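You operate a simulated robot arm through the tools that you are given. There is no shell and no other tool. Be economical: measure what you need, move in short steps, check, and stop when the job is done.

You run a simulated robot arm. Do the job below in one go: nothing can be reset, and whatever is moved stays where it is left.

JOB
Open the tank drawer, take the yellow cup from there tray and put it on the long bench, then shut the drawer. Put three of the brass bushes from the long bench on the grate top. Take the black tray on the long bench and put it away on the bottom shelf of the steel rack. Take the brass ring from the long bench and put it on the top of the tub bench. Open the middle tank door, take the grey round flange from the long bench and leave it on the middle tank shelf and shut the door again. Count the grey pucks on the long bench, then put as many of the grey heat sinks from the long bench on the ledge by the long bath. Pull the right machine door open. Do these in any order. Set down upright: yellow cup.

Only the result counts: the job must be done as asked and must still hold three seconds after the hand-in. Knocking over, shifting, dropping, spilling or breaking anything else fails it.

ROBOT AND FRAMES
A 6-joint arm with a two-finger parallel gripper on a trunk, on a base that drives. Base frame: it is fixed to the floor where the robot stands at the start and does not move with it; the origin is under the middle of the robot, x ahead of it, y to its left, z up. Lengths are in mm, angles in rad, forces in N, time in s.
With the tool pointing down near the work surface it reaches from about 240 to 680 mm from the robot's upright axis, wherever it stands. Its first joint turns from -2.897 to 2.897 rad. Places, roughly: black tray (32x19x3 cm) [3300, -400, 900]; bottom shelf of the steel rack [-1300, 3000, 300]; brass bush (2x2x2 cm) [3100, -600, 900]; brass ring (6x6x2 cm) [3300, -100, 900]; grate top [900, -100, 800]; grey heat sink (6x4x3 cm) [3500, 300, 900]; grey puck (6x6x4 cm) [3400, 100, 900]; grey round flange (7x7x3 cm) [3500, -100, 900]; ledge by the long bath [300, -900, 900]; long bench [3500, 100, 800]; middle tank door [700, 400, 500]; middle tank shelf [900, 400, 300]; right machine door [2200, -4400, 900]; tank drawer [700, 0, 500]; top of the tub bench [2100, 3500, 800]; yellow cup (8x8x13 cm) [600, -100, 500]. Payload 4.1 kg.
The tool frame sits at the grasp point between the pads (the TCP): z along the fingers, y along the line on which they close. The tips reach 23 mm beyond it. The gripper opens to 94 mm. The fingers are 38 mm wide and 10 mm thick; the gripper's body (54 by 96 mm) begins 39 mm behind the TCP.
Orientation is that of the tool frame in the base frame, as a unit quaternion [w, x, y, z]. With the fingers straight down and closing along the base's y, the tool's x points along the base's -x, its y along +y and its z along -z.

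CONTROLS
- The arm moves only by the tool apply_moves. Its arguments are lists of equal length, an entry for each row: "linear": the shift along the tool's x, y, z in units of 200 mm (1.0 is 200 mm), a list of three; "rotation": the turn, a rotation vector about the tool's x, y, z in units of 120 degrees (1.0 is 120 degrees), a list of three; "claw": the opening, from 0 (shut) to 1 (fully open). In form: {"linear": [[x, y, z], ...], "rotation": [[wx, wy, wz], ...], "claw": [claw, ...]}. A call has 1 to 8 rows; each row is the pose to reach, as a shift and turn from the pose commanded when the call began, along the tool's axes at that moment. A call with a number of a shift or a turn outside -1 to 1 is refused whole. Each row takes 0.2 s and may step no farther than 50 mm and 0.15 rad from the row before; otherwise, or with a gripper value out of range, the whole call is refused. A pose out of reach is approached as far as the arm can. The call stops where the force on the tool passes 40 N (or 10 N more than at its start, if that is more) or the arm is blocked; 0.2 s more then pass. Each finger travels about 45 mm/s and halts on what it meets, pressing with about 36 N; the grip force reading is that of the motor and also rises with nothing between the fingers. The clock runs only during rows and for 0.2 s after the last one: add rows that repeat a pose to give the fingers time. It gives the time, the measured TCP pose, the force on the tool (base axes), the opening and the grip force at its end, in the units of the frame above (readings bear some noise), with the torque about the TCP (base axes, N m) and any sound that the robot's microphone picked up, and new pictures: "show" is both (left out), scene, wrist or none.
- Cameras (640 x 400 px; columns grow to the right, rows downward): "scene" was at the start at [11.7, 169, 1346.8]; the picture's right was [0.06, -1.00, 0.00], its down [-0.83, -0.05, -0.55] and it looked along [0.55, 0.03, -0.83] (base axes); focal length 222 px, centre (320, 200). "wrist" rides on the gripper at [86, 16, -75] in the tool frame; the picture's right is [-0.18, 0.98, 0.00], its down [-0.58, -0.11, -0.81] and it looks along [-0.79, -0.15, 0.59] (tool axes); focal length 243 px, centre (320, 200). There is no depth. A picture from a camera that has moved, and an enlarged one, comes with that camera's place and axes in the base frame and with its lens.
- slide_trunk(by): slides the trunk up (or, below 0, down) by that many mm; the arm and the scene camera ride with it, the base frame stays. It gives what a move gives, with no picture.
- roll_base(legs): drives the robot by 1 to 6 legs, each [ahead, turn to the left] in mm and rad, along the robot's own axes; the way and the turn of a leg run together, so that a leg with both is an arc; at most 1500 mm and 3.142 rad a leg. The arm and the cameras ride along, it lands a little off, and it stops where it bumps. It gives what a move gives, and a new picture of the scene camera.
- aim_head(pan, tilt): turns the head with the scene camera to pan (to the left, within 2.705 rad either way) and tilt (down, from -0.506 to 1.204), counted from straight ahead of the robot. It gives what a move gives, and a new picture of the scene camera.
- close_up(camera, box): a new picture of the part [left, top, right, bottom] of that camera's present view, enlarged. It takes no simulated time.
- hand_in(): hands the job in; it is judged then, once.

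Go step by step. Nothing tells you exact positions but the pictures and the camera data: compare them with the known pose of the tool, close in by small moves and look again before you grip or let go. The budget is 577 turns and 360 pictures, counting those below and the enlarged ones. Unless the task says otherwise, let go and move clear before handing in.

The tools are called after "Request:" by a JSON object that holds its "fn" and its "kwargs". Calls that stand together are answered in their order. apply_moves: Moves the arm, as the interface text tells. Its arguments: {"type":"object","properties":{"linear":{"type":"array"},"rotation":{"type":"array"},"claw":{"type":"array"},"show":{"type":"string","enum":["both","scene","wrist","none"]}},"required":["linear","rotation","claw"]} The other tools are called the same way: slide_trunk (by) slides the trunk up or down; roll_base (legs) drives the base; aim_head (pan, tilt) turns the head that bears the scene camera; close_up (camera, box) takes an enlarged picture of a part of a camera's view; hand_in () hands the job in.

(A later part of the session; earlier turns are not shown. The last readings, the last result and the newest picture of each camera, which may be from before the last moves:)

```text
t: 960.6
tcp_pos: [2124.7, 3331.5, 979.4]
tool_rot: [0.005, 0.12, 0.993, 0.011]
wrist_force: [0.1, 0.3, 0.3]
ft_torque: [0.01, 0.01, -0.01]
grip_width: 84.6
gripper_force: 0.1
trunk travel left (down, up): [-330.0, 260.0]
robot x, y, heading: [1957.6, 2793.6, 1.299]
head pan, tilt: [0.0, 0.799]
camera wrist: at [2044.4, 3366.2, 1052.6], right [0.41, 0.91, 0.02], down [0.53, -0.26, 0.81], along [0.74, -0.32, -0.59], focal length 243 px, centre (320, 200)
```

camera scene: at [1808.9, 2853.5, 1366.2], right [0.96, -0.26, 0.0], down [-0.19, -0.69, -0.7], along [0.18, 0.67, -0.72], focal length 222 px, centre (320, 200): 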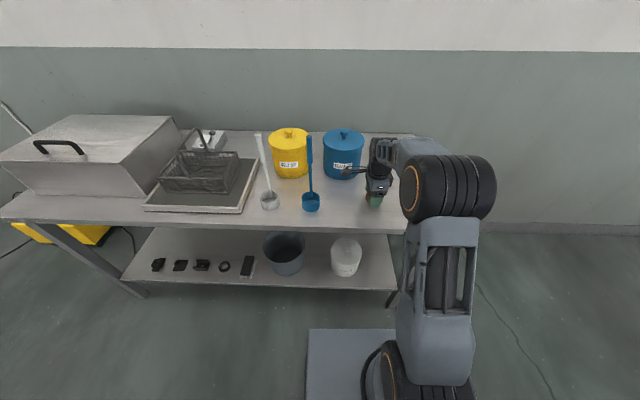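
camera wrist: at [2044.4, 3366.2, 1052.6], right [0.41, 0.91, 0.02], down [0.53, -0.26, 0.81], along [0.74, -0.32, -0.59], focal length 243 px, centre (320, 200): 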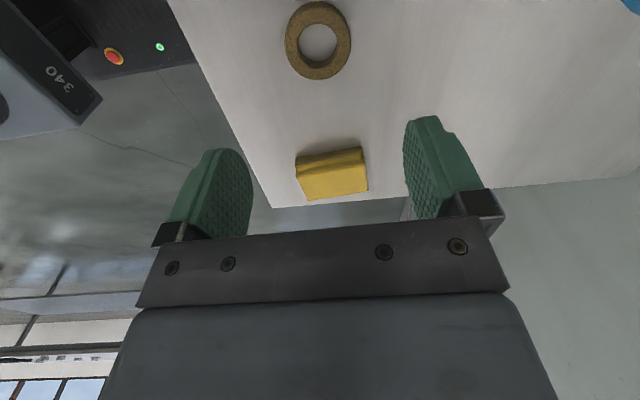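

Ring placed on the tub bench. Now the black tray.

Request:
{"fn": "slide_trunk", "kwargs": {"by": 150}}

Request:
{"fn": "roll_base", "kwargs": {"legs": [[-200, 0], [0, -2.596], [1500, 0], [1441, 0], [0, 0.987]]}}

Request:
{"fn": "close_up", "kwargs": {"camera": "scene", "box": [220, 80, 460, 230]}}

```text
t: 962.3
tcp_pos: [2125.5, 3331.0, 1128.3]
tool_rot: [0.005, 0.12, 0.993, 0.01]
wrist_force: [-0.5, 0.0, -0.3]
ft_torque: [-0.03, -0.01, 0.02]
grip_width: 84.5
gripper_force: 0.0
trunk travel left (down, up): [-480.0, 110.0]
robot x, y, heading: [1958.3, 2789.9, 1.305]
head pan, tilt: [0.0, 0.799]
```

```text
t: 986.6
tcp_pos: [3180.2, -508.6, 1129.6]
tool_rot: [0.012, 0.815, 0.58, 0.004]
wrist_force: [0.3, -0.2, -0.4]
ft_torque: [0.0, -0.01, -0.01]
grip_width: 84.6
gripper_force: 0.1
trunk travel left (down, up): [-480.0, 110.0]
robot x, y, heading: [2660.0, -298.8, -0.358]
head pan, tilt: [0.0, 0.799]
camera scene: at [2737.4, -151.0, 1516.2], right [-0.35, -0.94, 0.0], down [-0.67, 0.25, -0.7], along [0.65, -0.25, -0.72], focal length 222 px, centre (320, 200)
```

scene: 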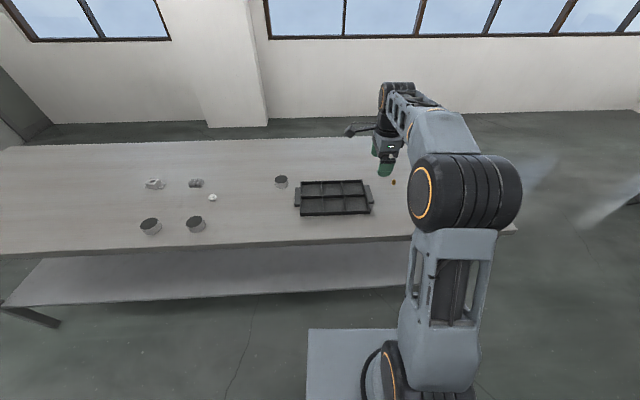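

```text
2.67 times, centred on (340, 155) of scene
camera zoom: at [2737.4, -151.0, 1516.2], right [-0.35, -0.94, 0.0], down [-0.67, 0.25, -0.7], along [0.65, -0.25, -0.72], focal length 591 px, centre (267, 320)
```

zoom: 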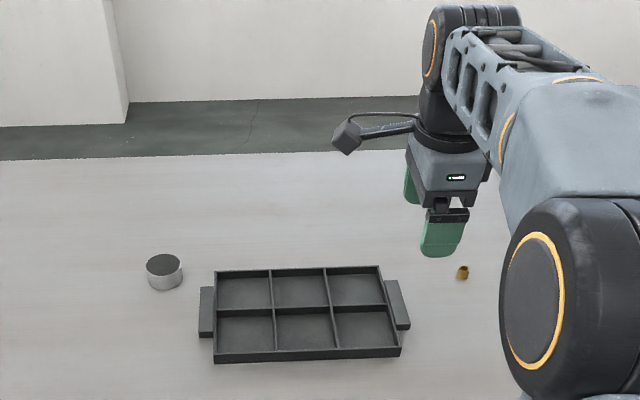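

Request:
{"fn": "roll_base", "kwargs": {"legs": [[130, 0]]}}

Request:
{"fn": "slide_trunk", "kwargs": {"by": -90}}

Request:
{"fn": "apply_moves", "kwargs": {"linear": [[0.19, -0.04, 0.05], [0.38, -0.08, 0.15], [0.58, -0.127, 0.3], [0.58, -0.127, 0.45]], "rotation": [[0, 0, 0], [0, 0, 0], [0, 0, 0], [0, 0, 0]], "claw": [0.6, 0.6, 0.6, 0.6], "show": "wrist"}}

```text
t: 987.9
tcp_pos: [3301.9, -555.7, 1127.6]
tool_rot: [0.011, 0.815, 0.58, 0.003]
wrist_force: [-0.2, -0.6, 0.1]
ft_torque: [-0.02, 0.0, -0.02]
grip_width: 84.5
gripper_force: 0.0
trunk travel left (down, up): [-480.0, 110.0]
robot x, y, heading: [2778.4, -345.4, -0.36]
head pan, tilt: [0.0, 0.799]
camera scene: at [2858.1, -196.6, 1516.2], right [-0.35, -0.94, 0.0], down [-0.67, 0.25, -0.7], along [0.65, -0.25, -0.72], focal length 222 px, centre (320, 200)
```

scene: 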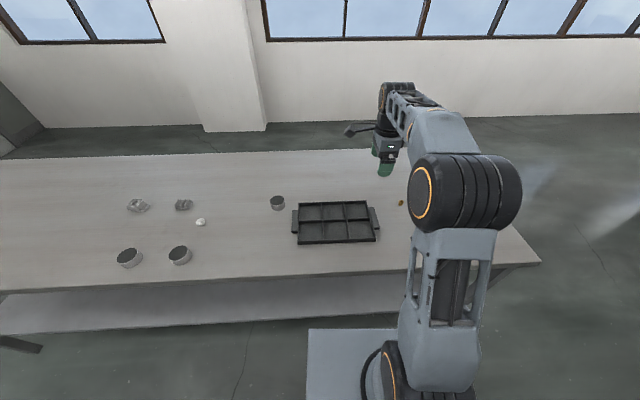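

```text
t: 989.1
tcp_pos: [3300.6, -554.7, 1038.4]
tool_rot: [0.012, 0.814, 0.58, 0.004]
wrist_force: [-0.2, 0.2, 0.1]
ft_torque: [0.01, 0.0, -0.02]
grip_width: 84.8
gripper_force: 0.1
trunk travel left (down, up): [-390.0, 200.0]
robot x, y, heading: [2777.4, -343.2, -0.358]
head pan, tilt: [0.0, 0.799]
```

```text
refused: row 3 steps farther than a row can; nothing moved
```

Request:
{"fn": "apply_moves", "kwargs": {"linear": [[0.15, -0.03, 0.05], [0.3, -0.06, 0.12], [0.44, -0.09, 0.22], [0.58, -0.127, 0.34], [0.58, -0.127, 0.45]], "rotation": [[0, 0, 0], [0, 0, 0], [0, 0, 0], [0, 0, 0], [0, 0, 0]], "claw": [0.6, 0.6, 0.6, 0.6, 0.6], "show": "wrist"}}

```text
t: 990.3
tcp_pos: [3313.1, -438.1, 945.3]
tool_rot: [0.012, 0.815, 0.58, 0.004]
wrist_force: [0.5, -0.6, -0.2]
ft_torque: [-0.02, 0.04, 0.0]
grip_width: 56.1
gripper_force: 0.0
trunk travel left (down, up): [-390.0, 200.0]
robot x, y, heading: [2774.2, -342.1, -0.358]
head pan, tilt: [0.0, 0.799]
camera wrist: at [3357.1, -360.5, 1019.5], right [0.87, -0.5, 0.03], down [-0.31, -0.5, 0.81], along [-0.39, -0.71, -0.59], focal length 243 px, centre (320, 200)
```

wrist: 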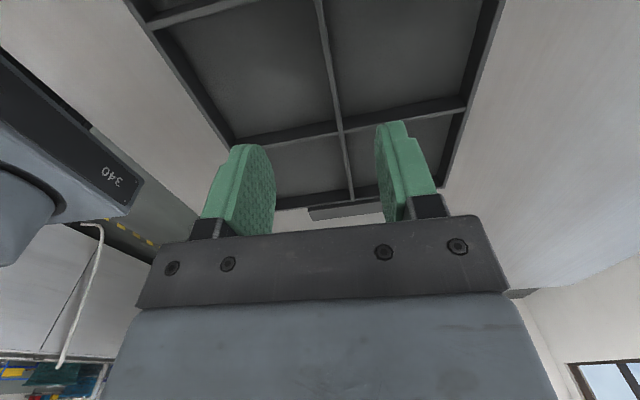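

Request:
{"fn": "apply_moves", "kwargs": {"linear": [[0.05, 0.06, 0.1], [0.05, 0.06, 0.2]], "rotation": [[0, 0, 0], [0, 0, 0]], "claw": [0.45, 0.45], "show": "wrist"}}

```text
t: 990.9
tcp_pos: [3330.0, -432.3, 907.0]
tool_rot: [0.011, 0.815, 0.58, 0.003]
wrist_force: [0.5, -0.7, 0.6]
ft_torque: [-0.01, -0.02, -0.01]
grip_width: 42.3
gripper_force: 0.0
trunk travel left (down, up): [-390.0, 200.0]
robot x, y, heading: [2776.3, -341.7, -0.363]
head pan, tilt: [0.0, 0.799]
camera wrist: at [3372.3, -355.8, 980.5], right [0.87, -0.5, 0.02], down [-0.31, -0.5, 0.81], along [-0.39, -0.71, -0.59], focal length 243 px, centre (320, 200)
```

wrist: 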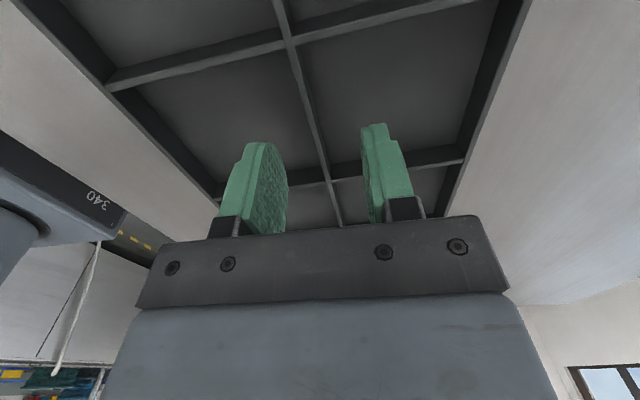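

Request:
{"fn": "apply_moves", "kwargs": {"linear": [[0.02, 0, 0.06], [0.02, 0, 0.1], [0.02, 0, 0.13], [0.02, 0, 0.15]], "rotation": [[0, 0, 0], [0, 0, 0], [0, 0, 0], [0, 0, 0]], "claw": [0.45, 0.45, 0.45, 0.45], "show": "none"}}

Request:
{"fn": "apply_moves", "kwargs": {"linear": [[0, 0, -0.01], [0, 0, -0.01], [0, 0, -0.01], [0, 0, -0.01]], "rotation": [[0, 0, 0], [0, 0, 0], [0, 0, 0], [0, 0, 0]], "claw": [0, 0, 0, 0], "show": "wrist"}}

```text
t: 991.9
tcp_pos: [3332.8, -430.8, 880.9]
tool_rot: [0.013, 0.814, 0.58, 0.006]
wrist_force: [-0.3, 1.7, 16.1]
ft_torque: [0.45, 0.36, -0.05]
grip_width: 42.9
gripper_force: 0.4
trunk travel left (down, up): [-390.0, 200.0]
robot x, y, heading: [2778.5, -338.6, -0.362]
head pan, tilt: [0.0, 0.799]
```

```text
t: 992.9
tcp_pos: [3332.9, -431.9, 879.5]
tool_rot: [0.012, 0.815, 0.58, 0.003]
wrist_force: [-0.3, -0.8, 0.8]
ft_torque: [-0.1, 0.46, 0.12]
grip_width: 3.5
gripper_force: 36.5
trunk travel left (down, up): [-390.0, 200.0]
robot x, y, heading: [2778.5, -347.3, -0.358]
head pan, tilt: [0.0, 0.799]
camera wrist: at [3375.5, -354.0, 953.0], right [0.87, -0.5, 0.02], down [-0.31, -0.5, 0.81], along [-0.39, -0.71, -0.59], focal length 243 px, centre (320, 200)
```

wrist: 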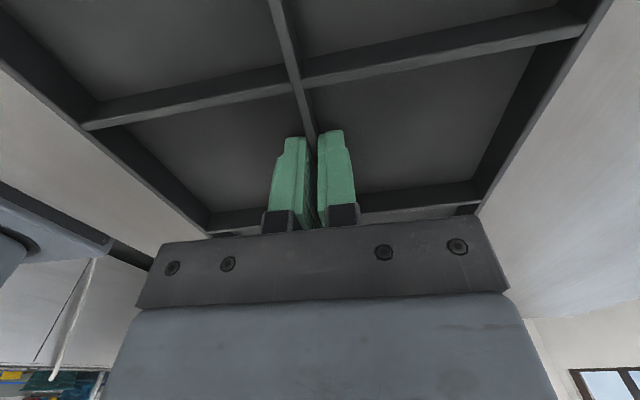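

Request:
{"fn": "apply_moves", "kwargs": {"linear": [[0, 0, -0.05], [0, 0, -0.12], [0, 0, -0.22], [0, 0, -0.35], [0, 0, -0.5]], "rotation": [[0, 0, 0], [0, 0, 0], [0, 0, 0], [0, 0, 0], [0, 0, 0]], "claw": [0, 0, 0, 0, 0], "show": "both"}}

```text
t: 994.1
tcp_pos: [3332.5, -428.4, 979.4]
tool_rot: [0.011, 0.815, 0.58, 0.002]
wrist_force: [0.1, 0.1, -3.3]
ft_torque: [0.03, 0.04, 0.01]
grip_width: 3.7
gripper_force: 36.5
trunk travel left (down, up): [-390.0, 200.0]
robot x, y, heading: [2780.5, -344.8, -0.361]
head pan, tilt: [0.0, 0.799]
camera scene: at [2857.8, -196.4, 1426.2], right [-0.35, -0.94, 0.0], down [-0.67, 0.25, -0.7], along [0.65, -0.25, -0.72], focal length 222 px, centre (320, 200)
camera wrist: at [3375.2, -350.8, 1053.1], right [0.87, -0.5, 0.02], down [-0.31, -0.5, 0.81], along [-0.39, -0.71, -0.59], focal length 243 px, centre (320, 200)
```

scene: 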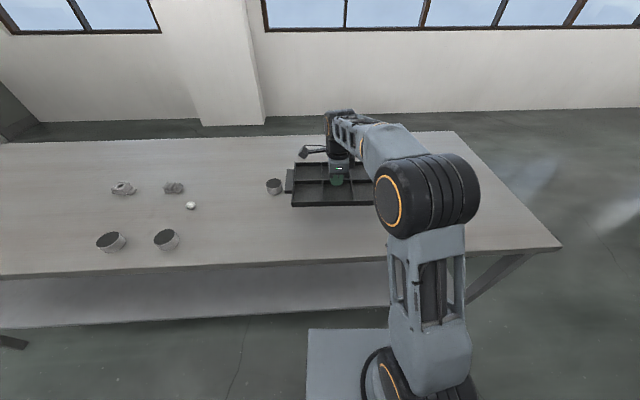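
wrist: 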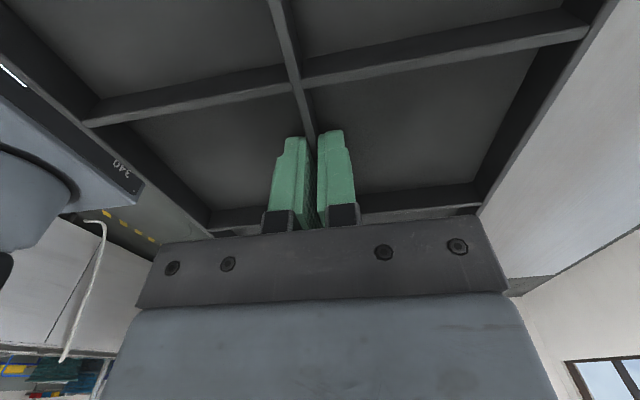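

Tray lifted level. Drive to the steel rack.

Request:
{"fn": "slide_trunk", "kwargs": {"by": 120}}

Request:
{"fn": "roll_base", "kwargs": {"legs": [[-250, 0], [0, 2.237], [1500, 0], [972, 0], [0, 0.998], [1500, 0]]}}

```text
t: 995.6
tcp_pos: [3332.4, -429.1, 1098.5]
tool_rot: [0.011, 0.814, 0.58, 0.004]
wrist_force: [-0.3, -0.1, -2.9]
ft_torque: [0.01, 0.0, -0.01]
grip_width: 3.7
gripper_force: 36.2
trunk travel left (down, up): [-510.0, 80.0]
robot x, y, heading: [2779.5, -342.5, -0.366]
head pan, tilt: [0.0, 0.799]
```

```text
t: 1024.3
tcp_pos: [-137.5, 2667.2, 1100.1]
tool_rot: [-0.004, -0.6, 0.8, 0.011]
wrist_force: [0.5, -0.3, -2.8]
ft_torque: [0.0, -0.01, -0.02]
grip_width: 3.6
gripper_force: 36.1
trunk travel left (down, up): [-510.0, 80.0]
robot x, y, heading: [421.8, 2612.6, 2.831]
head pan, tilt: [0.0, 0.799]
camera scene: at [351.3, 2456.1, 1546.2], right [0.3, 0.95, 0.0], down [0.68, -0.22, -0.7], along [-0.66, 0.21, -0.72], focal length 222 px, centre (320, 200)
```

scene: 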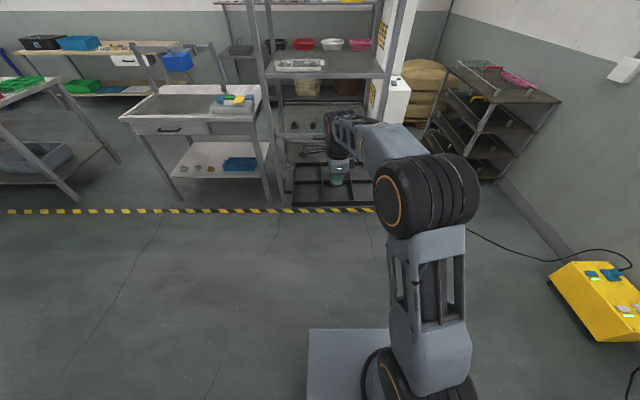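

Request:
{"fn": "close_up", "kwargs": {"camera": "scene", "box": [240, 20, 432, 220]}}

```text
2.00 times, centred on (336, 120) of scene
camera zoom: at [351.3, 2456.1, 1546.2], right [0.3, 0.95, 0.0], down [0.68, -0.22, -0.7], along [-0.66, 0.21, -0.72], focal length 443 px, centre (288, 360)
```

zoom: 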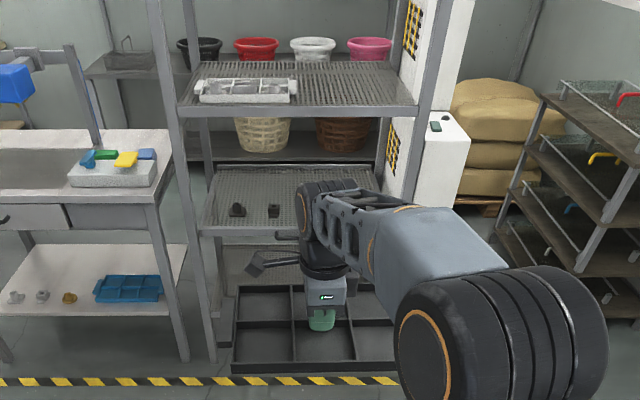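

Request:
{"fn": "roll_base", "kwargs": {"legs": [[760, 0.03]]}}

Request:
{"fn": "slide_trunk", "kwargs": {"by": -400}}

Request:
{"fn": "aim_head", "kwargs": {"pan": 0.15, "tilt": 0.55}}

Request:
{"fn": "close_up", "kwargs": {"camera": "scene", "box": [160, 100, 480, 300]}}

```text
t: 1028.3
tcp_pos: [-859.6, 2838.0, 1100.2]
tool_rot: [-0.004, -0.626, 0.78, 0.01]
wrist_force: [0.3, 0.3, -4.2]
ft_torque: [0.0, -0.02, -0.02]
grip_width: 3.5
gripper_force: 35.8
trunk travel left (down, up): [-510.0, 80.0]
robot x, y, heading: [-301.1, 2816.1, 2.895]
head pan, tilt: [0.0, 0.799]
camera scene: at [-358.4, 2657.0, 1546.2], right [0.24, 0.97, 0.0], down [0.7, -0.18, -0.7], along [-0.68, 0.17, -0.72], focal length 222 px, centre (320, 200)
```

scene: 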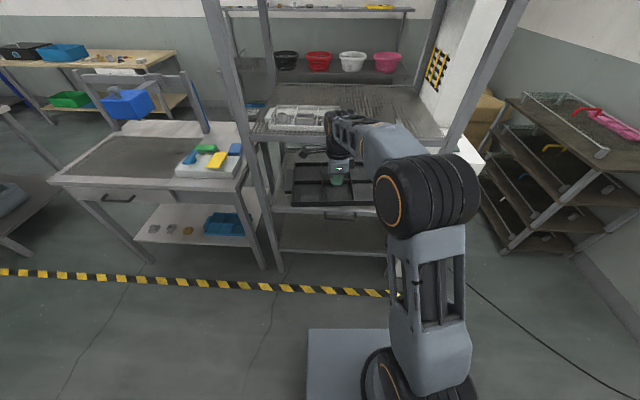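

```text
t: 1032.1
tcp_pos: [-860.0, 2838.0, 700.4]
tool_rot: [-0.004, -0.625, 0.781, 0.011]
wrist_force: [-0.2, 0.3, -2.7]
ft_torque: [-0.03, -0.04, -0.01]
grip_width: 3.7
gripper_force: 35.9
trunk travel left (down, up): [-110.0, 480.0]
robot x, y, heading: [-298.2, 2816.6, 2.89]
head pan, tilt: [0.0, 0.799]
```

```text
t: 1032.9
tcp_pos: [-859.8, 2837.9, 700.3]
tool_rot: [-0.004, -0.625, 0.78, 0.011]
wrist_force: [0.2, 0.1, -2.9]
ft_torque: [-0.03, 0.01, -0.01]
grip_width: 3.6
gripper_force: 35.9
trunk travel left (down, up): [-110.0, 480.0]
robot x, y, heading: [-298.1, 2815.6, 2.893]
head pan, tilt: [0.15, 0.55]
camera scene: at [-369.3, 2646.0, 1167.5], right [0.1, 1.0, 0.0], down [0.52, -0.05, -0.85], along [-0.85, 0.08, -0.52], focal length 222 px, centre (320, 200)
```

scene: 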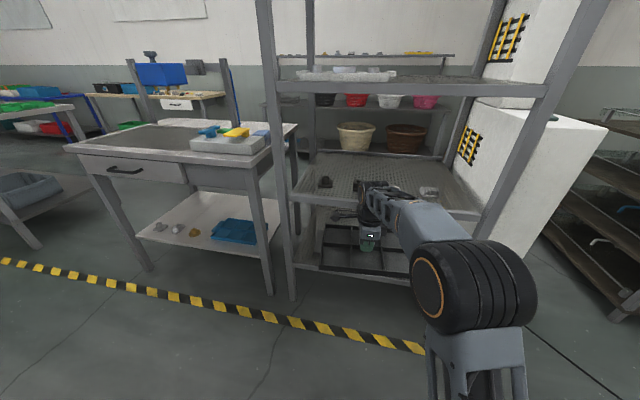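

```text
2.00 times, centred on (320, 200) of scene
camera zoom: at [-369.3, 2646.0, 1167.5], right [0.1, 1.0, 0.0], down [0.52, -0.05, -0.85], along [-0.85, 0.08, -0.52], focal length 443 px, centre (320, 200)
```

zoom: 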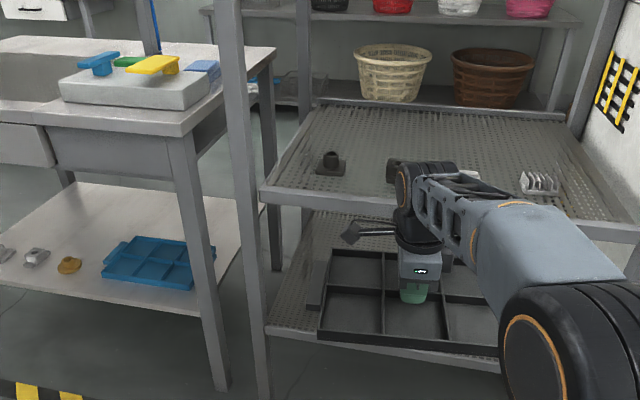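

Bottom shelf is at about z≈290, next shelf ~700. Lower the tray in front of the rack, then drive it in.

Request:
{"fn": "slide_trunk", "kwargs": {"by": -110}}

Request:
{"fn": "apply_moves", "kwargs": {"linear": [[0, 0, 0.2], [0, 0, 0.4], [0, 0, 0.6], [0, 0, 0.8], [0, 0, 1.0]], "rotation": [[0, 0, 0], [0, 0, 0], [0, 0, 0], [0, 0, 0], [0, 0, 0]], "claw": [0, 0, 0, 0, 0], "show": "scene"}}

```text
t: 1034.3
tcp_pos: [-858.8, 2838.8, 588.9]
tool_rot: [-0.004, -0.625, 0.78, 0.012]
wrist_force: [-0.5, 0.2, -2.3]
ft_torque: [0.02, 0.01, 0.02]
grip_width: 3.8
gripper_force: 36.0
trunk travel left (down, up): [0.0, 590.0]
robot x, y, heading: [-298.3, 2816.6, 2.892]
head pan, tilt: [0.15, 0.55]
```

```text
t: 1035.5
tcp_pos: [-862.4, 2840.4, 386.3]
tool_rot: [-0.005, -0.625, 0.78, 0.012]
wrist_force: [-0.2, -1.1, -1.5]
ft_torque: [0.05, 0.0, 0.0]
grip_width: 3.8
gripper_force: 35.8
trunk travel left (down, up): [0.0, 590.0]
robot x, y, heading: [-298.3, 2816.5, 2.892]
head pan, tilt: [0.15, 0.55]
camera scene: at [-369.0, 2646.0, 1057.6], right [0.1, 1.0, 0.0], down [0.52, -0.05, -0.85], along [-0.85, 0.08, -0.52], focal length 222 px, centre (320, 200)
```

scene: 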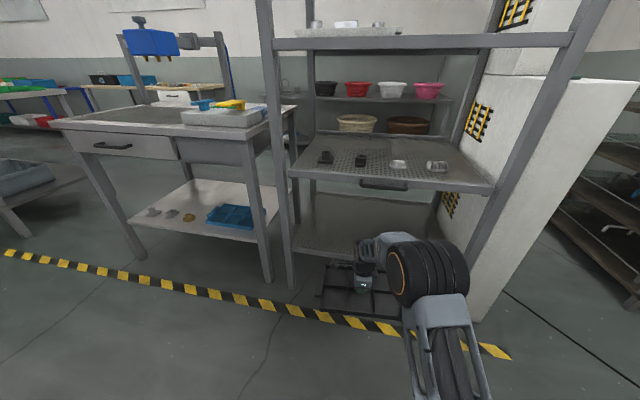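

Request:
{"fn": "roll_base", "kwargs": {"legs": [[250, 0]]}}

Request:
{"fn": "close_up", "kwargs": {"camera": "scene", "box": [240, 120, 480, 270]}}

```text
t: 1037.4
tcp_pos: [-1085.1, 2897.9, 377.6]
tool_rot: [0.008, -0.627, 0.779, -0.001]
wrist_force: [0.4, -0.4, -2.6]
ft_torque: [0.02, 0.02, 0.01]
grip_width: 3.7
gripper_force: 35.6
trunk travel left (down, up): [0.0, 590.0]
robot x, y, heading: [-534.9, 2875.1, 2.893]
head pan, tilt: [0.15, 0.55]
stopped in leg 1: the robot was blocked; the commanded pose is now the measured one
camera scene: at [-604.0, 2705.6, 1058.2], right [0.1, 1.0, 0.0], down [0.52, -0.05, -0.85], along [-0.85, 0.08, -0.52], focal length 222 px, centre (320, 200)
```

scene: 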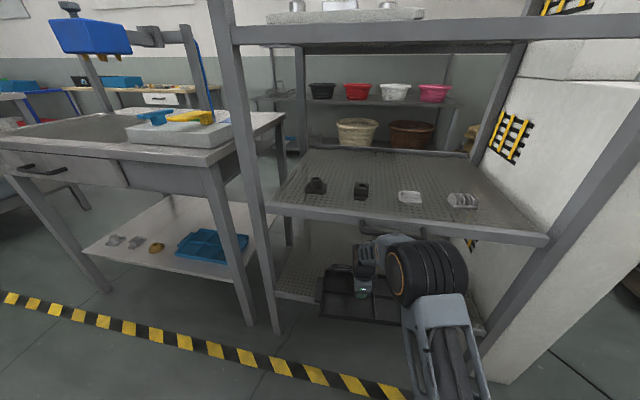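

```text
2.67 times, centred on (360, 195) of scene
camera zoom: at [-604.0, 2705.6, 1058.2], right [0.1, 1.0, 0.0], down [0.52, -0.05, -0.85], along [-0.85, 0.08, -0.52], focal length 591 px, centre (213, 213)
```

zoom: 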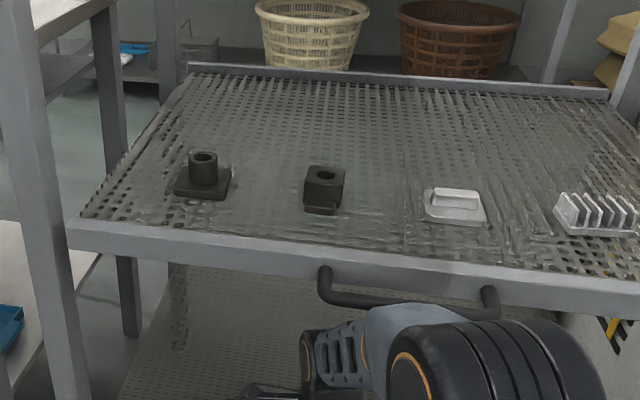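

The arm touched the handle bar under the third shelf. Back out and shift right so the arm passes beside it.

Request:
{"fn": "roll_base", "kwargs": {"legs": [[-250, 0], [0, 0.5], [-440, 0], [0, -0.52]]}}

```text
t: 1044.4
tcp_pos: [-415.7, 2957.8, 377.3]
tool_rot: [0.006, -0.614, 0.789, 0.0]
wrist_force: [-0.2, -0.4, -2.7]
ft_torque: [0.0, 0.01, 0.0]
grip_width: 3.4
gripper_force: 35.7
trunk travel left (down, up): [0.0, 590.0]
robot x, y, heading: [134.2, 2917.6, 2.866]
head pan, tilt: [0.15, 0.55]
camera scene: at [59.8, 2751.8, 1057.6], right [0.13, 0.99, 0.0], down [0.52, -0.07, -0.85], along [-0.85, 0.11, -0.52], focal length 222 px, centre (320, 200)
```

scene: 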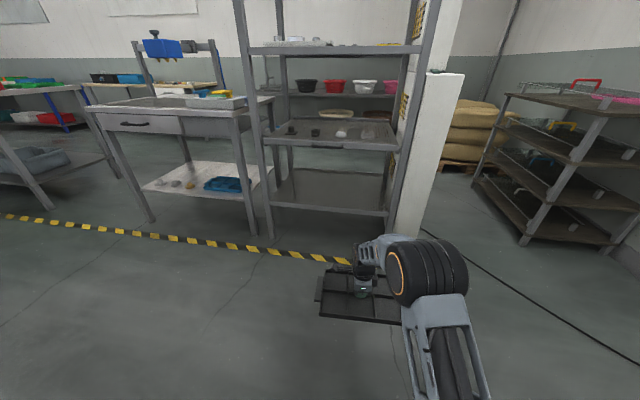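

Request:
{"fn": "apply_moves", "kwargs": {"linear": [[0, 0, 0.06], [0, 0, 0.12]], "rotation": [[0, 0, 0], [0, 0, 0]], "claw": [0, 0], "show": "none"}}

Request:
{"fn": "roll_base", "kwargs": {"legs": [[530, 0]]}}

Request:
{"fn": "close_up", "kwargs": {"camera": "wrist", "box": [0, 0, 640, 400]}}

```text
t: 1045.0
tcp_pos: [-416.0, 2958.5, 353.8]
tool_rot: [0.007, -0.615, 0.789, 0.001]
wrist_force: [-0.3, -0.2, -3.3]
ft_torque: [0.0, 0.03, 0.0]
grip_width: 3.6
gripper_force: 36.2
trunk travel left (down, up): [0.0, 590.0]
robot x, y, heading: [135.9, 2919.5, 2.863]
head pan, tilt: [0.15, 0.55]
```

```text
t: 1048.0
tcp_pos: [-926.0, 3102.9, 353.0]
tool_rot: [0.007, -0.615, 0.788, 0.002]
wrist_force: [0.5, -0.2, -2.9]
ft_torque: [0.02, 0.0, 0.0]
grip_width: 3.6
gripper_force: 36.0
trunk travel left (down, up): [0.0, 590.0]
robot x, y, heading: [-372.8, 3061.3, 2.866]
head pan, tilt: [0.15, 0.55]
camera scene: at [-450.8, 2896.4, 1057.6], right [0.12, 0.99, 0.0], down [0.52, -0.07, -0.85], along [-0.85, 0.11, -0.52], focal length 222 px, centre (320, 200)
```

scene: 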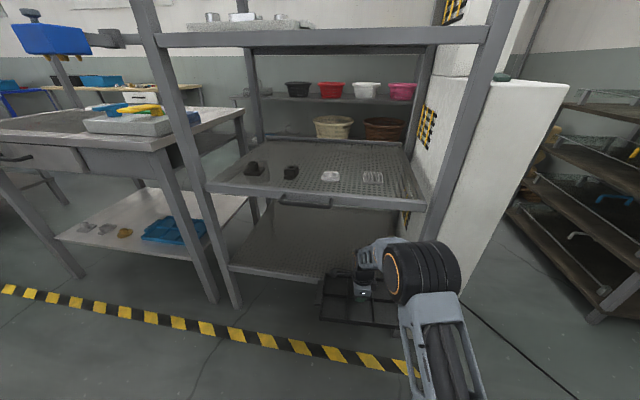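

```text
1.00 times, centred on (320, 200) of wrist
camera zoom: at [-963.8, 3022.0, 425.7], right [-0.91, 0.42, -0.01], down [0.24, 0.53, 0.81], along [0.34, 0.74, -0.58], focal length 243 px, centre (320, 200)
```

zoom: 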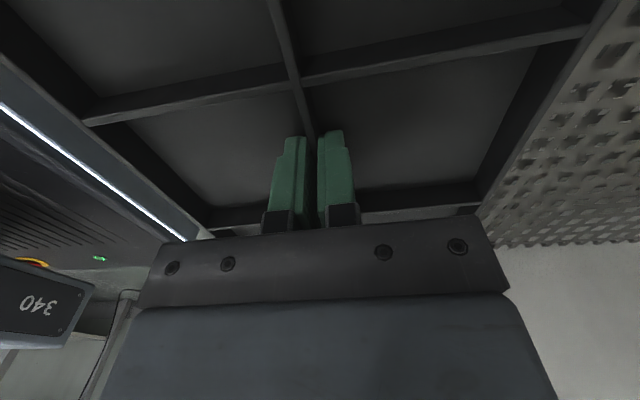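

Request:
{"fn": "roll_base", "kwargs": {"legs": [[120, 0]]}}

Request:
{"fn": "close_up", "kwargs": {"camera": "wrist", "box": [0, 0, 640, 400]}}

```text
t: 1049.3
tcp_pos: [-1039.3, 3136.3, 353.1]
tool_rot: [0.008, -0.614, 0.789, -0.001]
wrist_force: [0.4, 0.1, -2.6]
ft_torque: [-0.05, -0.03, 0.03]
grip_width: 3.6
gripper_force: 35.7
trunk travel left (down, up): [0.0, 590.0]
robot x, y, heading: [-491.9, 3096.4, 2.862]
head pan, tilt: [0.15, 0.55]
camera scene: at [-564.4, 2928.7, 1057.6], right [0.13, 0.99, 0.0], down [0.52, -0.07, -0.85], along [-0.85, 0.11, -0.52], focal length 222 px, centre (320, 200)
```

scene: 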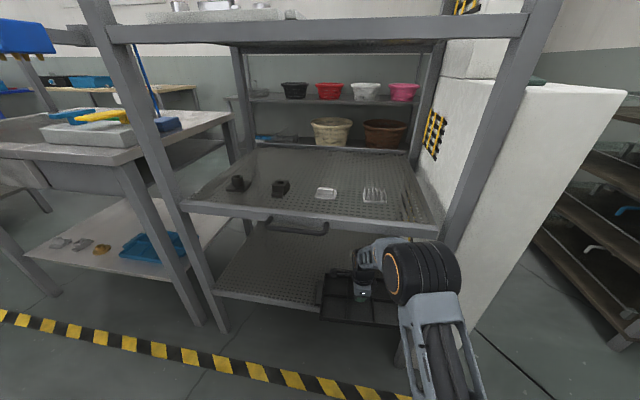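

```text
1.00 times, centred on (320, 200) of wrist
camera zoom: at [-1077.1, 3055.6, 425.7], right [-0.91, 0.42, -0.01], down [0.24, 0.53, 0.81], along [0.35, 0.74, -0.58], focal length 243 px, centre (320, 200)
```

zoom: 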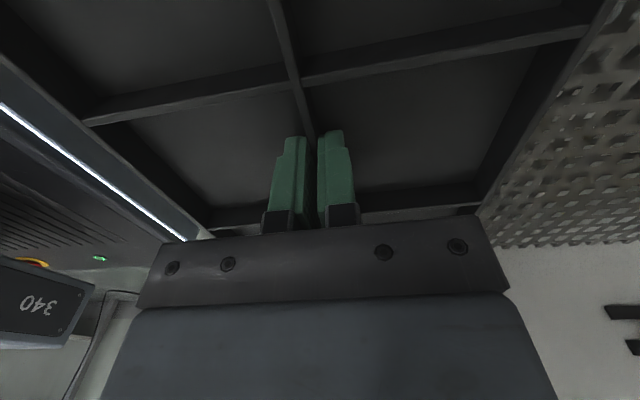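

Request:
{"fn": "roll_base", "kwargs": {"legs": [[65, 0]]}}

```text
t: 1050.2
tcp_pos: [-1052.4, 3139.6, 349.6]
tool_rot: [0.018, -0.615, 0.789, -0.01]
wrist_force: [7.5, -0.8, 35.3]
ft_torque: [0.06, 0.42, -0.09]
grip_width: 4.0
gripper_force: 36.1
trunk travel left (down, up): [0.0, 590.0]
robot x, y, heading: [-517.8, 3106.8, 2.863]
head pan, tilt: [0.15, 0.55]
stopped in leg 1: the robot was blocked; the commanded pose is now the measured one
camera scene: at [-585.1, 2936.2, 1058.8], right [0.13, 0.99, 0.0], down [0.51, -0.07, -0.86], along [-0.85, 0.11, -0.52], focal length 222 px, centre (320, 200)
```

scene: 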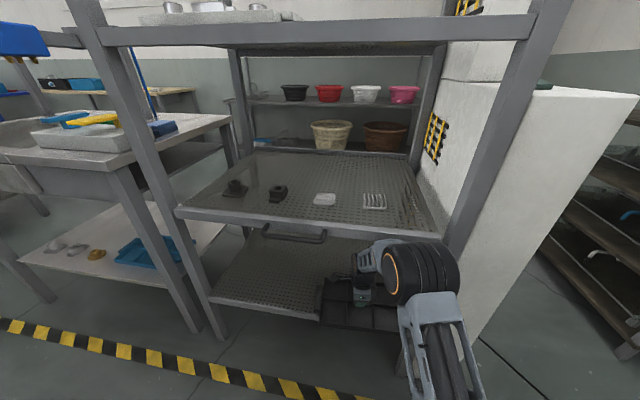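

Request:
{"fn": "apply_moves", "kwargs": {"linear": [[0, 0, -0.03], [0, 0, -0.06]], "rotation": [[-0.01, 0, 0], [-0.018, 0, 0]], "claw": [0, 0], "show": "none"}}

Request:
{"fn": "roll_base", "kwargs": {"legs": [[-180, 0]]}}

Request:
{"fn": "apply_moves", "kwargs": {"linear": [[0, 0.15, 0], [0, 0.3, 0], [0, 0.45, 0], [0, 0.6, 0], [0, 0.7, 0]], "rotation": [[0, 0, 0], [0, 0, 0], [0, 0, 0], [0, 0, 0], [0, 0, 0]], "claw": [0, 0, 0, 0, 0], "show": "scene"}}

```text
t: 1050.5
tcp_pos: [-1052.6, 3139.2, 348.3]
tool_rot: [0.015, -0.614, 0.789, -0.008]
wrist_force: [4.1, 3.4, 32.1]
ft_torque: [-0.18, 0.68, -0.05]
grip_width: 3.5
gripper_force: 35.9
trunk travel left (down, up): [0.0, 590.0]
robot x, y, heading: [-518.9, 3103.6, 2.864]
head pan, tilt: [0.15, 0.55]
stopped in row 1: the force on the tool passed its limit (the readings are from after the stop); the commanded pose is now the measured one
```

```text
t: 1052.0
tcp_pos: [-879.7, 3090.8, 344.8]
tool_rot: [0.019, -0.615, 0.788, -0.012]
wrist_force: [-0.8, 0.9, -2.6]
ft_torque: [0.0, 0.02, -0.03]
grip_width: 3.5
gripper_force: 36.2
trunk travel left (down, up): [0.0, 590.0]
robot x, y, heading: [-342.9, 3056.5, 2.868]
head pan, tilt: [0.15, 0.55]
camera scene: at [-418.3, 2887.5, 1057.5], right [0.12, 0.99, 0.0], down [0.52, -0.07, -0.85], along [-0.85, 0.11, -0.52], focal length 222 px, centre (320, 200)
```

scene: 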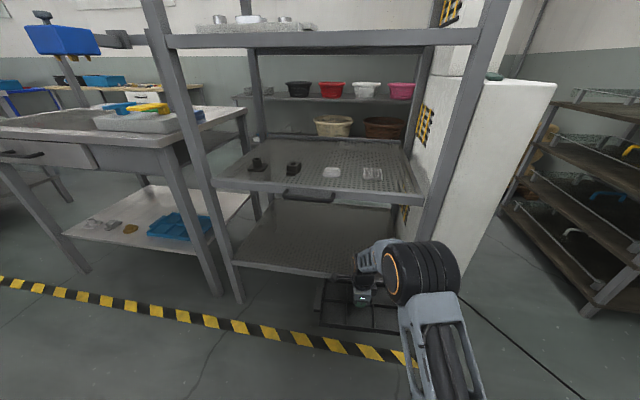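

```text
t: 1052.5
tcp_pos: [-899.6, 3093.7, 339.4]
tool_rot: [0.029, -0.612, 0.79, -0.022]
wrist_force: [10.2, -5.5, -2.8]
ft_torque: [0.08, -0.16, -1.4]
grip_width: 4.8
gripper_force: 36.5
trunk travel left (down, up): [0.0, 590.0]
robot x, y, heading: [-338.9, 3057.3, 2.868]
head pan, tilt: [0.15, 0.55]
stopped in row 2: the force on the tool passed its limit (the readings are from after the stop); the commanded pose is now the measured one
camera scene: at [-417.5, 2887.2, 1057.6], right [0.12, 0.99, 0.0], down [0.52, -0.06, -0.85], along [-0.85, 0.11, -0.52], focal length 222 px, centre (320, 200)
```

scene: 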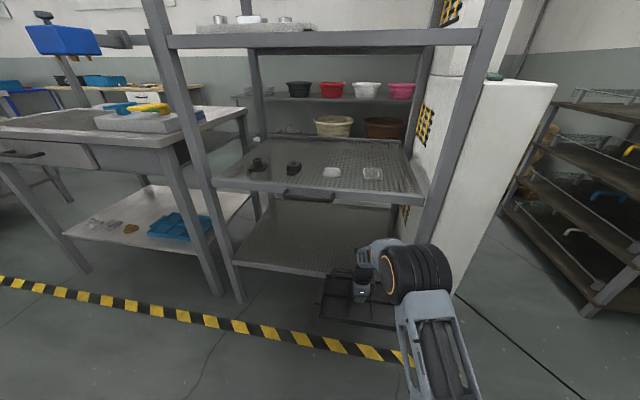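

Request:
{"fn": "roll_base", "kwargs": {"legs": [[-80, 0]]}}

Request:
{"fn": "apply_moves", "kwargs": {"linear": [[0, 0, -0.08], [0, 0.05, -0.15], [0, 0.2, -0.15], [0, 0.35, -0.15], [0, 0.5, -0.15], [0, 0.6, -0.15]], "rotation": [[-0.017, 0, 0], [-0.035, 0, 0], [-0.035, 0, 0], [-0.035, 0, 0], [-0.035, 0, 0], [-0.035, 0, 0]], "claw": [0, 0, 0, 0, 0, 0], "show": "wrist"}}

```text
t: 1053.5
tcp_pos: [-823.3, 3069.4, 340.5]
tool_rot: [0.029, -0.616, 0.787, -0.021]
wrist_force: [-0.2, 0.1, -2.7]
ft_torque: [0.0, 0.0, -0.02]
grip_width: 3.5
gripper_force: 36.0
trunk travel left (down, up): [0.0, 590.0]
robot x, y, heading: [-262.0, 3033.9, 2.871]
head pan, tilt: [0.15, 0.55]
camera scene: at [-338.3, 2865.0, 1057.6], right [0.12, 0.99, 0.0], down [0.52, -0.06, -0.85], along [-0.85, 0.1, -0.52], focal length 222 px, centre (320, 200)
```

scene: 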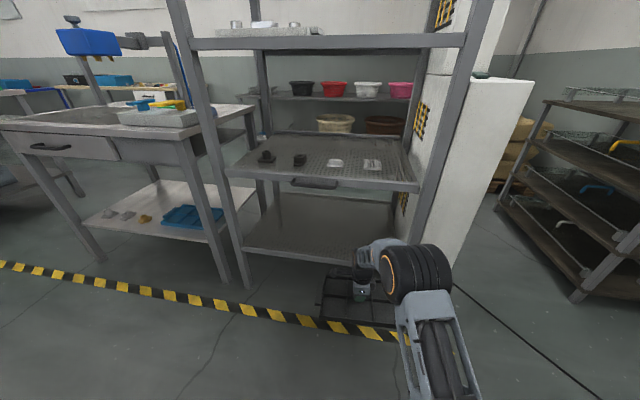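

```text
t: 1054.9
tcp_pos: [-942.0, 3098.2, 362.8]
tool_rot: [0.006, -0.616, 0.788, 0.008]
wrist_force: [-0.7, 0.6, -3.9]
ft_torque: [0.01, 0.02, 0.0]
grip_width: 3.6
gripper_force: 36.2
trunk travel left (down, up): [0.0, 590.0]
robot x, y, heading: [-267.5, 3031.5, 2.877]
head pan, tilt: [0.15, 0.55]
camera wrist: at [-978.3, 3017.4, 433.9], right [-0.91, 0.41, 0.01], down [0.25, 0.52, 0.82], along [0.33, 0.74, -0.58], focal length 243 px, centre (320, 200)
```

wrist: 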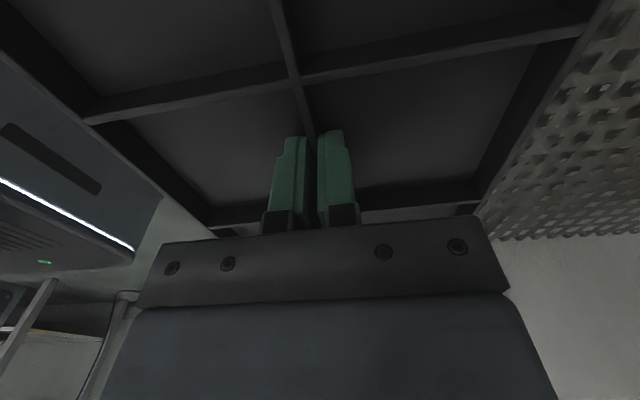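

Request:
{"fn": "roll_base", "kwargs": {"legs": [[195, 0]]}}

```text
t: 1056.5
tcp_pos: [-1132.4, 3148.9, 361.4]
tool_rot: [0.005, -0.618, 0.786, 0.007]
wrist_force: [0.2, 0.1, -2.9]
ft_torque: [0.01, -0.01, -0.01]
grip_width: 3.3
gripper_force: 36.0
trunk travel left (down, up): [0.0, 590.0]
robot x, y, heading: [-455.0, 3083.4, 2.877]
head pan, tilt: [0.15, 0.55]
camera scene: at [-528.1, 2917.0, 1057.6], right [0.12, 0.99, 0.0], down [0.52, -0.06, -0.85], along [-0.85, 0.1, -0.52], focal length 222 px, centre (320, 200)
```

scene: 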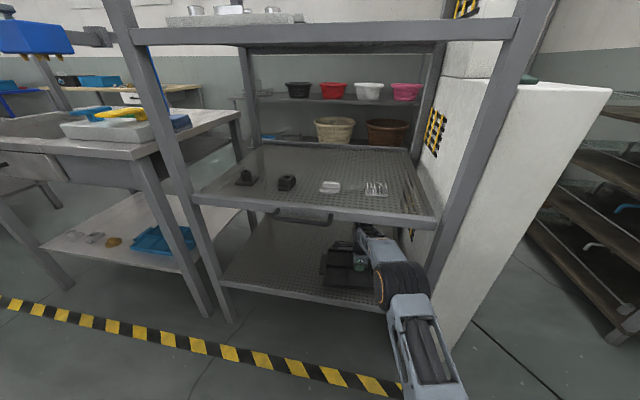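

Tray is inside above the bottom shelf. Lower and release.

Request:
{"fn": "apply_moves", "kwargs": {"linear": [[0, 0, 0.02], [0, 0, 0.04], [0, 0, 0.06], [0, 0, 0.08], [0, 0, 0.1], [0, 0, 0.13], [0, 0, 0.16], [0, 0, 0.2]], "rotation": [[0, 0, 0], [0, 0, 0], [0, 0, 0], [0, 0, 0], [0, 0, 0], [0, 0, 0], [0, 0, 0], [0, 0, 0]], "claw": [0, 0, 0, 0, 0, 0, 0, 0], "show": "none"}}

Request:
{"fn": "apply_moves", "kwargs": {"linear": [[0, 0, -0.01], [0, 0, -0.01], [0, 0, -0.01], [0, 0, -0.01], [0, 0, -0.1], [0, 0, -0.2], [0, 0, -0.25]], "rotation": [[0, 0, 0], [0, 0, 0], [0, 0, 0], [0, 0, 0], [0, 0, 0], [0, 0, 0], [0, 0, 0]], "claw": [0.3, 0.35, 0.35, 0.35, 0.35, 0.35, 0.35], "show": "wrist"}}

```text
t: 1057.8
tcp_pos: [-1134.4, 3148.9, 349.1]
tool_rot: [0.001, -0.618, 0.786, 0.013]
wrist_force: [3.3, -0.3, 16.6]
ft_torque: [0.08, -0.62, -0.03]
grip_width: 3.8
gripper_force: 36.0
trunk travel left (down, up): [0.0, 590.0]
robot x, y, heading: [-454.8, 3085.5, 2.88]
head pan, tilt: [0.15, 0.55]
stopped in row 6: the force on the tool passed its limit (the readings are from after the stop); the commanded pose is now the measured one
```

```text
t: 1059.4
tcp_pos: [-1133.9, 3146.9, 396.9]
tool_rot: [0.003, -0.618, 0.786, 0.01]
wrist_force: [0.0, 0.2, 0.4]
ft_torque: [0.0, -0.01, -0.02]
grip_width: 33.1
gripper_force: 0.0
trunk travel left (down, up): [0.0, 590.0]
robot x, y, heading: [-456.6, 3087.4, 2.876]
head pan, tilt: [0.15, 0.55]
camera wrist: at [-1169.1, 3065.2, 468.5], right [-0.91, 0.41, 0.02], down [0.25, 0.52, 0.82], along [0.33, 0.75, -0.58], focal length 243 px, centre (320, 200)
```

wrist: 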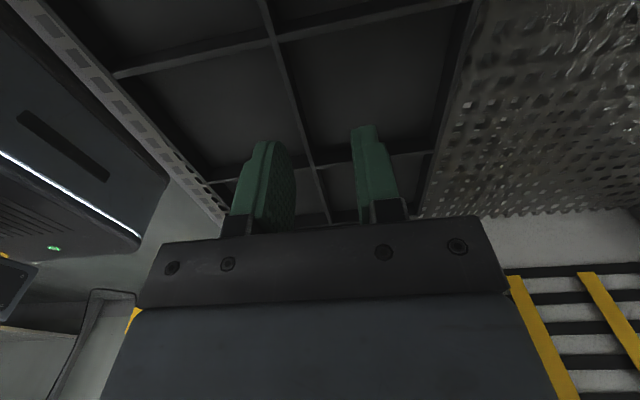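

Tray rests on the bottom shelf. Back out.

Request:
{"fn": "roll_base", "kwargs": {"legs": [[-500, 0]]}}

Request:
{"fn": "close_up", "kwargs": {"camera": "scene", "box": [220, 120, 460, 270]}}

```text
t: 1062.3
tcp_pos: [-658.3, 3019.8, 397.1]
tool_rot: [0.002, -0.617, 0.787, 0.011]
wrist_force: [0.4, -0.3, 0.2]
ft_torque: [0.01, -0.02, -0.02]
grip_width: 33.0
gripper_force: 0.1
trunk travel left (down, up): [0.0, 590.0]
robot x, y, heading: [22.8, 2954.8, 2.866]
head pan, tilt: [0.15, 0.55]
camera scene: at [-53.4, 2786.3, 1057.6], right [0.12, 0.99, 0.0], down [0.52, -0.06, -0.85], along [-0.85, 0.1, -0.52], focal length 222 px, centre (320, 200)
```

scene: 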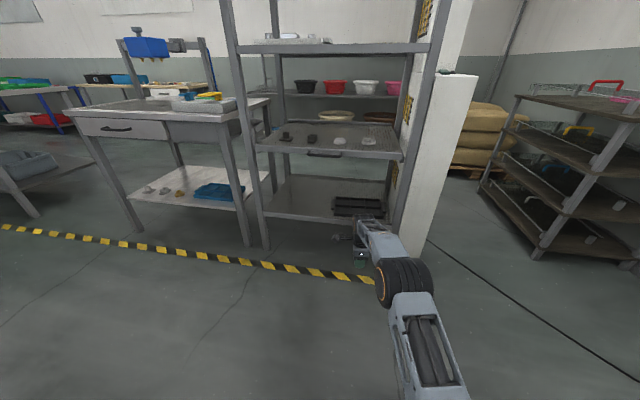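

```text
2.67 times, centred on (340, 195) of scene
camera zoom: at [-53.4, 2786.3, 1057.6], right [0.12, 0.99, 0.0], down [0.52, -0.06, -0.85], along [-0.85, 0.1, -0.52], focal length 591 px, centre (267, 213)
```

zoom: 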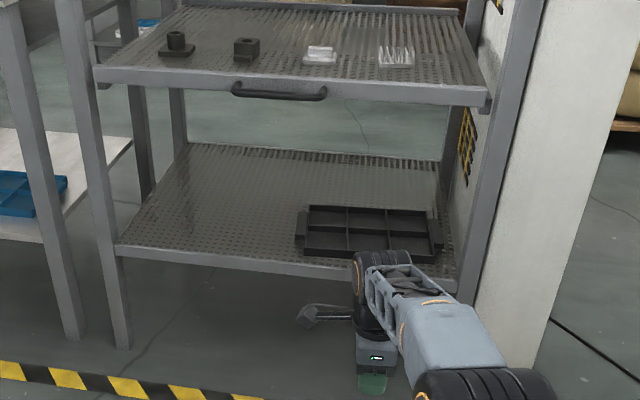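

Tray is stowed. Last task: the right machine door. Raise the trunk and drive toward that area.

Request:
{"fn": "slide_trunk", "kwargs": {"by": 400}}

Request:
{"fn": "roll_base", "kwargs": {"legs": [[0, 2.961], [1500, 0], [534, 0], [0, -1.101], [1500, 0], [880, 0]]}}

Request:
{"fn": "aim_head", "kwargs": {"pan": 0, "tilt": 0.25}}

```text
t: 1066.1
tcp_pos: [-658.5, 3020.8, 796.0]
tool_rot: [0.003, -0.616, 0.788, 0.011]
wrist_force: [0.3, -0.8, -0.6]
ft_torque: [0.03, 0.02, 0.03]
grip_width: 32.9
gripper_force: 0.1
trunk travel left (down, up): [-400.0, 190.0]
robot x, y, heading: [21.5, 2952.1, 2.869]
head pan, tilt: [0.15, 0.55]
```

```text
t: 1090.5
tcp_pos: [1855.4, 402.3, 796.1]
tool_rot: [0.006, 0.999, -0.044, -0.009]
wrist_force: [-0.5, -0.4, 0.9]
ft_torque: [0.03, 0.0, -0.01]
grip_width: 33.0
gripper_force: 0.1
trunk travel left (down, up): [-400.0, 190.0]
robot x, y, heading: [1852.2, 1078.2, -1.818]
head pan, tilt: [0.15, 0.55]
stopped in leg 5: the robot was blocked; the commanded pose is now the measured one
camera scene: at [2020.4, 1004.3, 1457.8], right [-0.99, 0.1, 0.0], down [0.05, 0.52, -0.85], along [-0.08, -0.85, -0.52], focal length 222 px, centre (320, 200)
```

scene: 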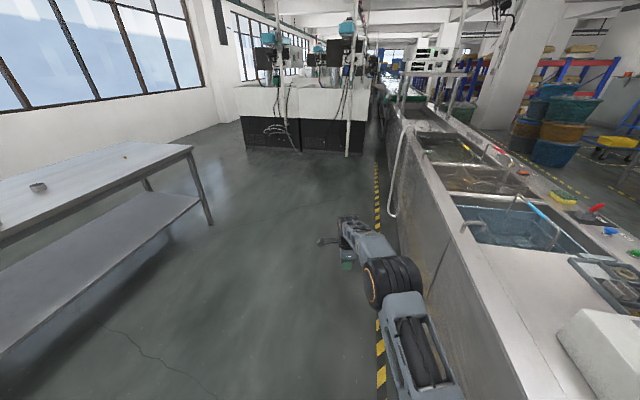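

```text
t: 1091.3
tcp_pos: [1857.4, 400.6, 795.8]
tool_rot: [0.006, 0.999, -0.044, -0.01]
wrist_force: [0.0, -0.1, -0.4]
ft_torque: [-0.01, 0.02, 0.02]
grip_width: 32.9
gripper_force: 0.1
trunk travel left (down, up): [-400.0, 190.0]
robot x, y, heading: [1851.5, 1075.7, -1.816]
head pan, tilt: [0.0, 0.25]
camera scene: at [2007.5, 1001.9, 1485.2], right [-0.97, 0.25, 0.0], down [0.06, 0.24, -0.97], along [-0.24, -0.94, -0.25], focal length 222 px, centre (320, 200)
```

scene: 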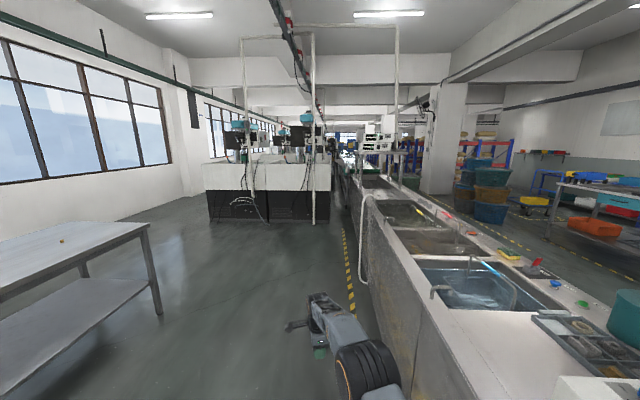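

Request:
{"fn": "close_up", "kwargs": {"camera": "scene", "box": [190, 110, 350, 230]}}

```text
3.33 times, centred on (270, 170) of scene
camera zoom: at [2007.5, 1001.9, 1485.2], right [-0.97, 0.25, 0.0], down [0.06, 0.24, -0.97], along [-0.24, -0.94, -0.25], focal length 738 px, centre (487, 300)
```

zoom: 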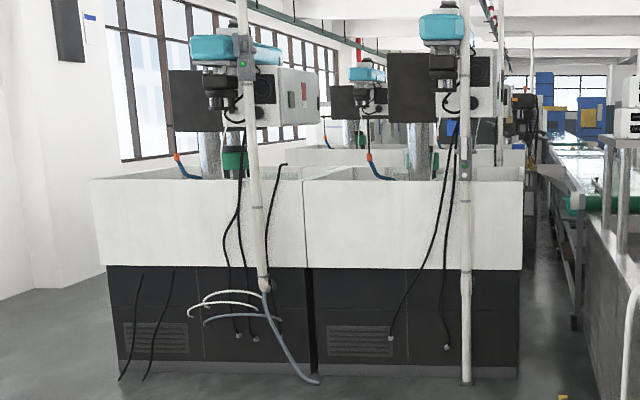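

The right machine's front must be on its far side. I'll pull the arm in, back off the tank corner, and go round.

Request:
{"fn": "apply_moves", "kwargs": {"linear": [[0, -0.2, -0.15], [0, -0.4, -0.3], [0, -0.6, -0.45], [0, -0.75, -0.6]], "rotation": [[0, 0, 0], [0, 0, 0], [0, 0, 0], [0, 0, 0]], "claw": [0.3, 0.3, 0.3, 0.3], "show": "none"}}

Request:
{"fn": "roll_base", "kwargs": {"legs": [[-150, 0], [0, 0.576], [1077, 0], [0, -0.37], [1500, 0], [659, 0]]}}

```text
t: 1092.3
tcp_pos: [1871.8, 551.7, 914.7]
tool_rot: [0.006, 0.999, -0.044, -0.01]
wrist_force: [0.5, -0.6, -0.7]
ft_torque: [0.0, 0.02, -0.01]
grip_width: 28.4
gripper_force: 0.0
trunk travel left (down, up): [-400.0, 190.0]
robot x, y, heading: [1852.5, 1074.2, -1.823]
head pan, tilt: [0.0, 0.25]
```

```text
t: 1111.6
tcp_pos: [2204.7, -2417.3, 913.4]
tool_rot: [0.006, 0.999, 0.049, -0.01]
wrist_force: [0.4, 0.5, 1.1]
ft_torque: [0.01, -0.02, 0.01]
grip_width: 28.0
gripper_force: 0.0
trunk travel left (down, up): [-400.0, 190.0]
robot x, y, heading: [2085.4, -1902.7, -1.634]
head pan, tilt: [0.0, 0.25]
camera scene: at [2253.4, -1949.1, 1485.3], right [-1.0, 0.06, 0.0], down [0.01, 0.25, -0.97], along [-0.06, -0.97, -0.25], focal length 222 px, centre (320, 200)
```

scene: 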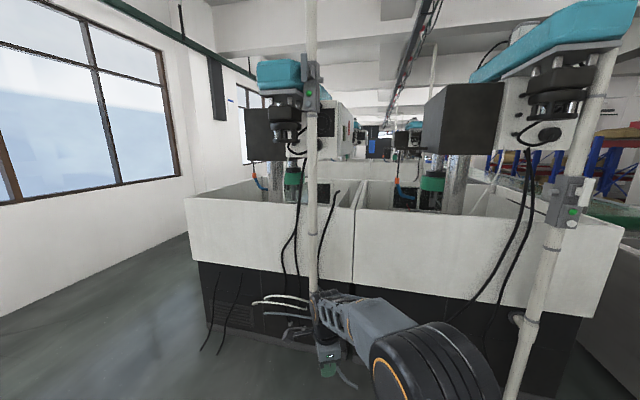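

Request:
{"fn": "roll_base", "kwargs": {"legs": [[0, 1.161], [1500, 0], [673, 0], [0, -1.371], [1300, 0]]}}

```text
t: 1134.9
tcp_pos: [3549.8, -4722.2, 915.1]
tool_rot: [0.005, 0.996, -0.09, -0.01]
wrist_force: [0.3, -0.5, -0.4]
ft_torque: [-0.01, 0.01, 0.0]
grip_width: 28.1
gripper_force: 0.0
trunk travel left (down, up): [-400.0, 190.0]
robot x, y, heading: [3581.0, -4192.1, -1.918]
head pan, tilt: [0.0, 0.25]
camera scene: at [3726.5, -4286.1, 1485.3], right [-0.94, 0.33, 0.0], down [0.08, 0.23, -0.97], along [-0.32, -0.91, -0.25], focal length 222 px, centre (320, 200)
```

scene: 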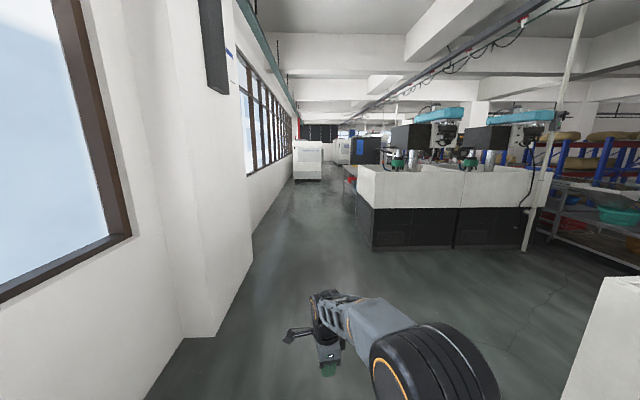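

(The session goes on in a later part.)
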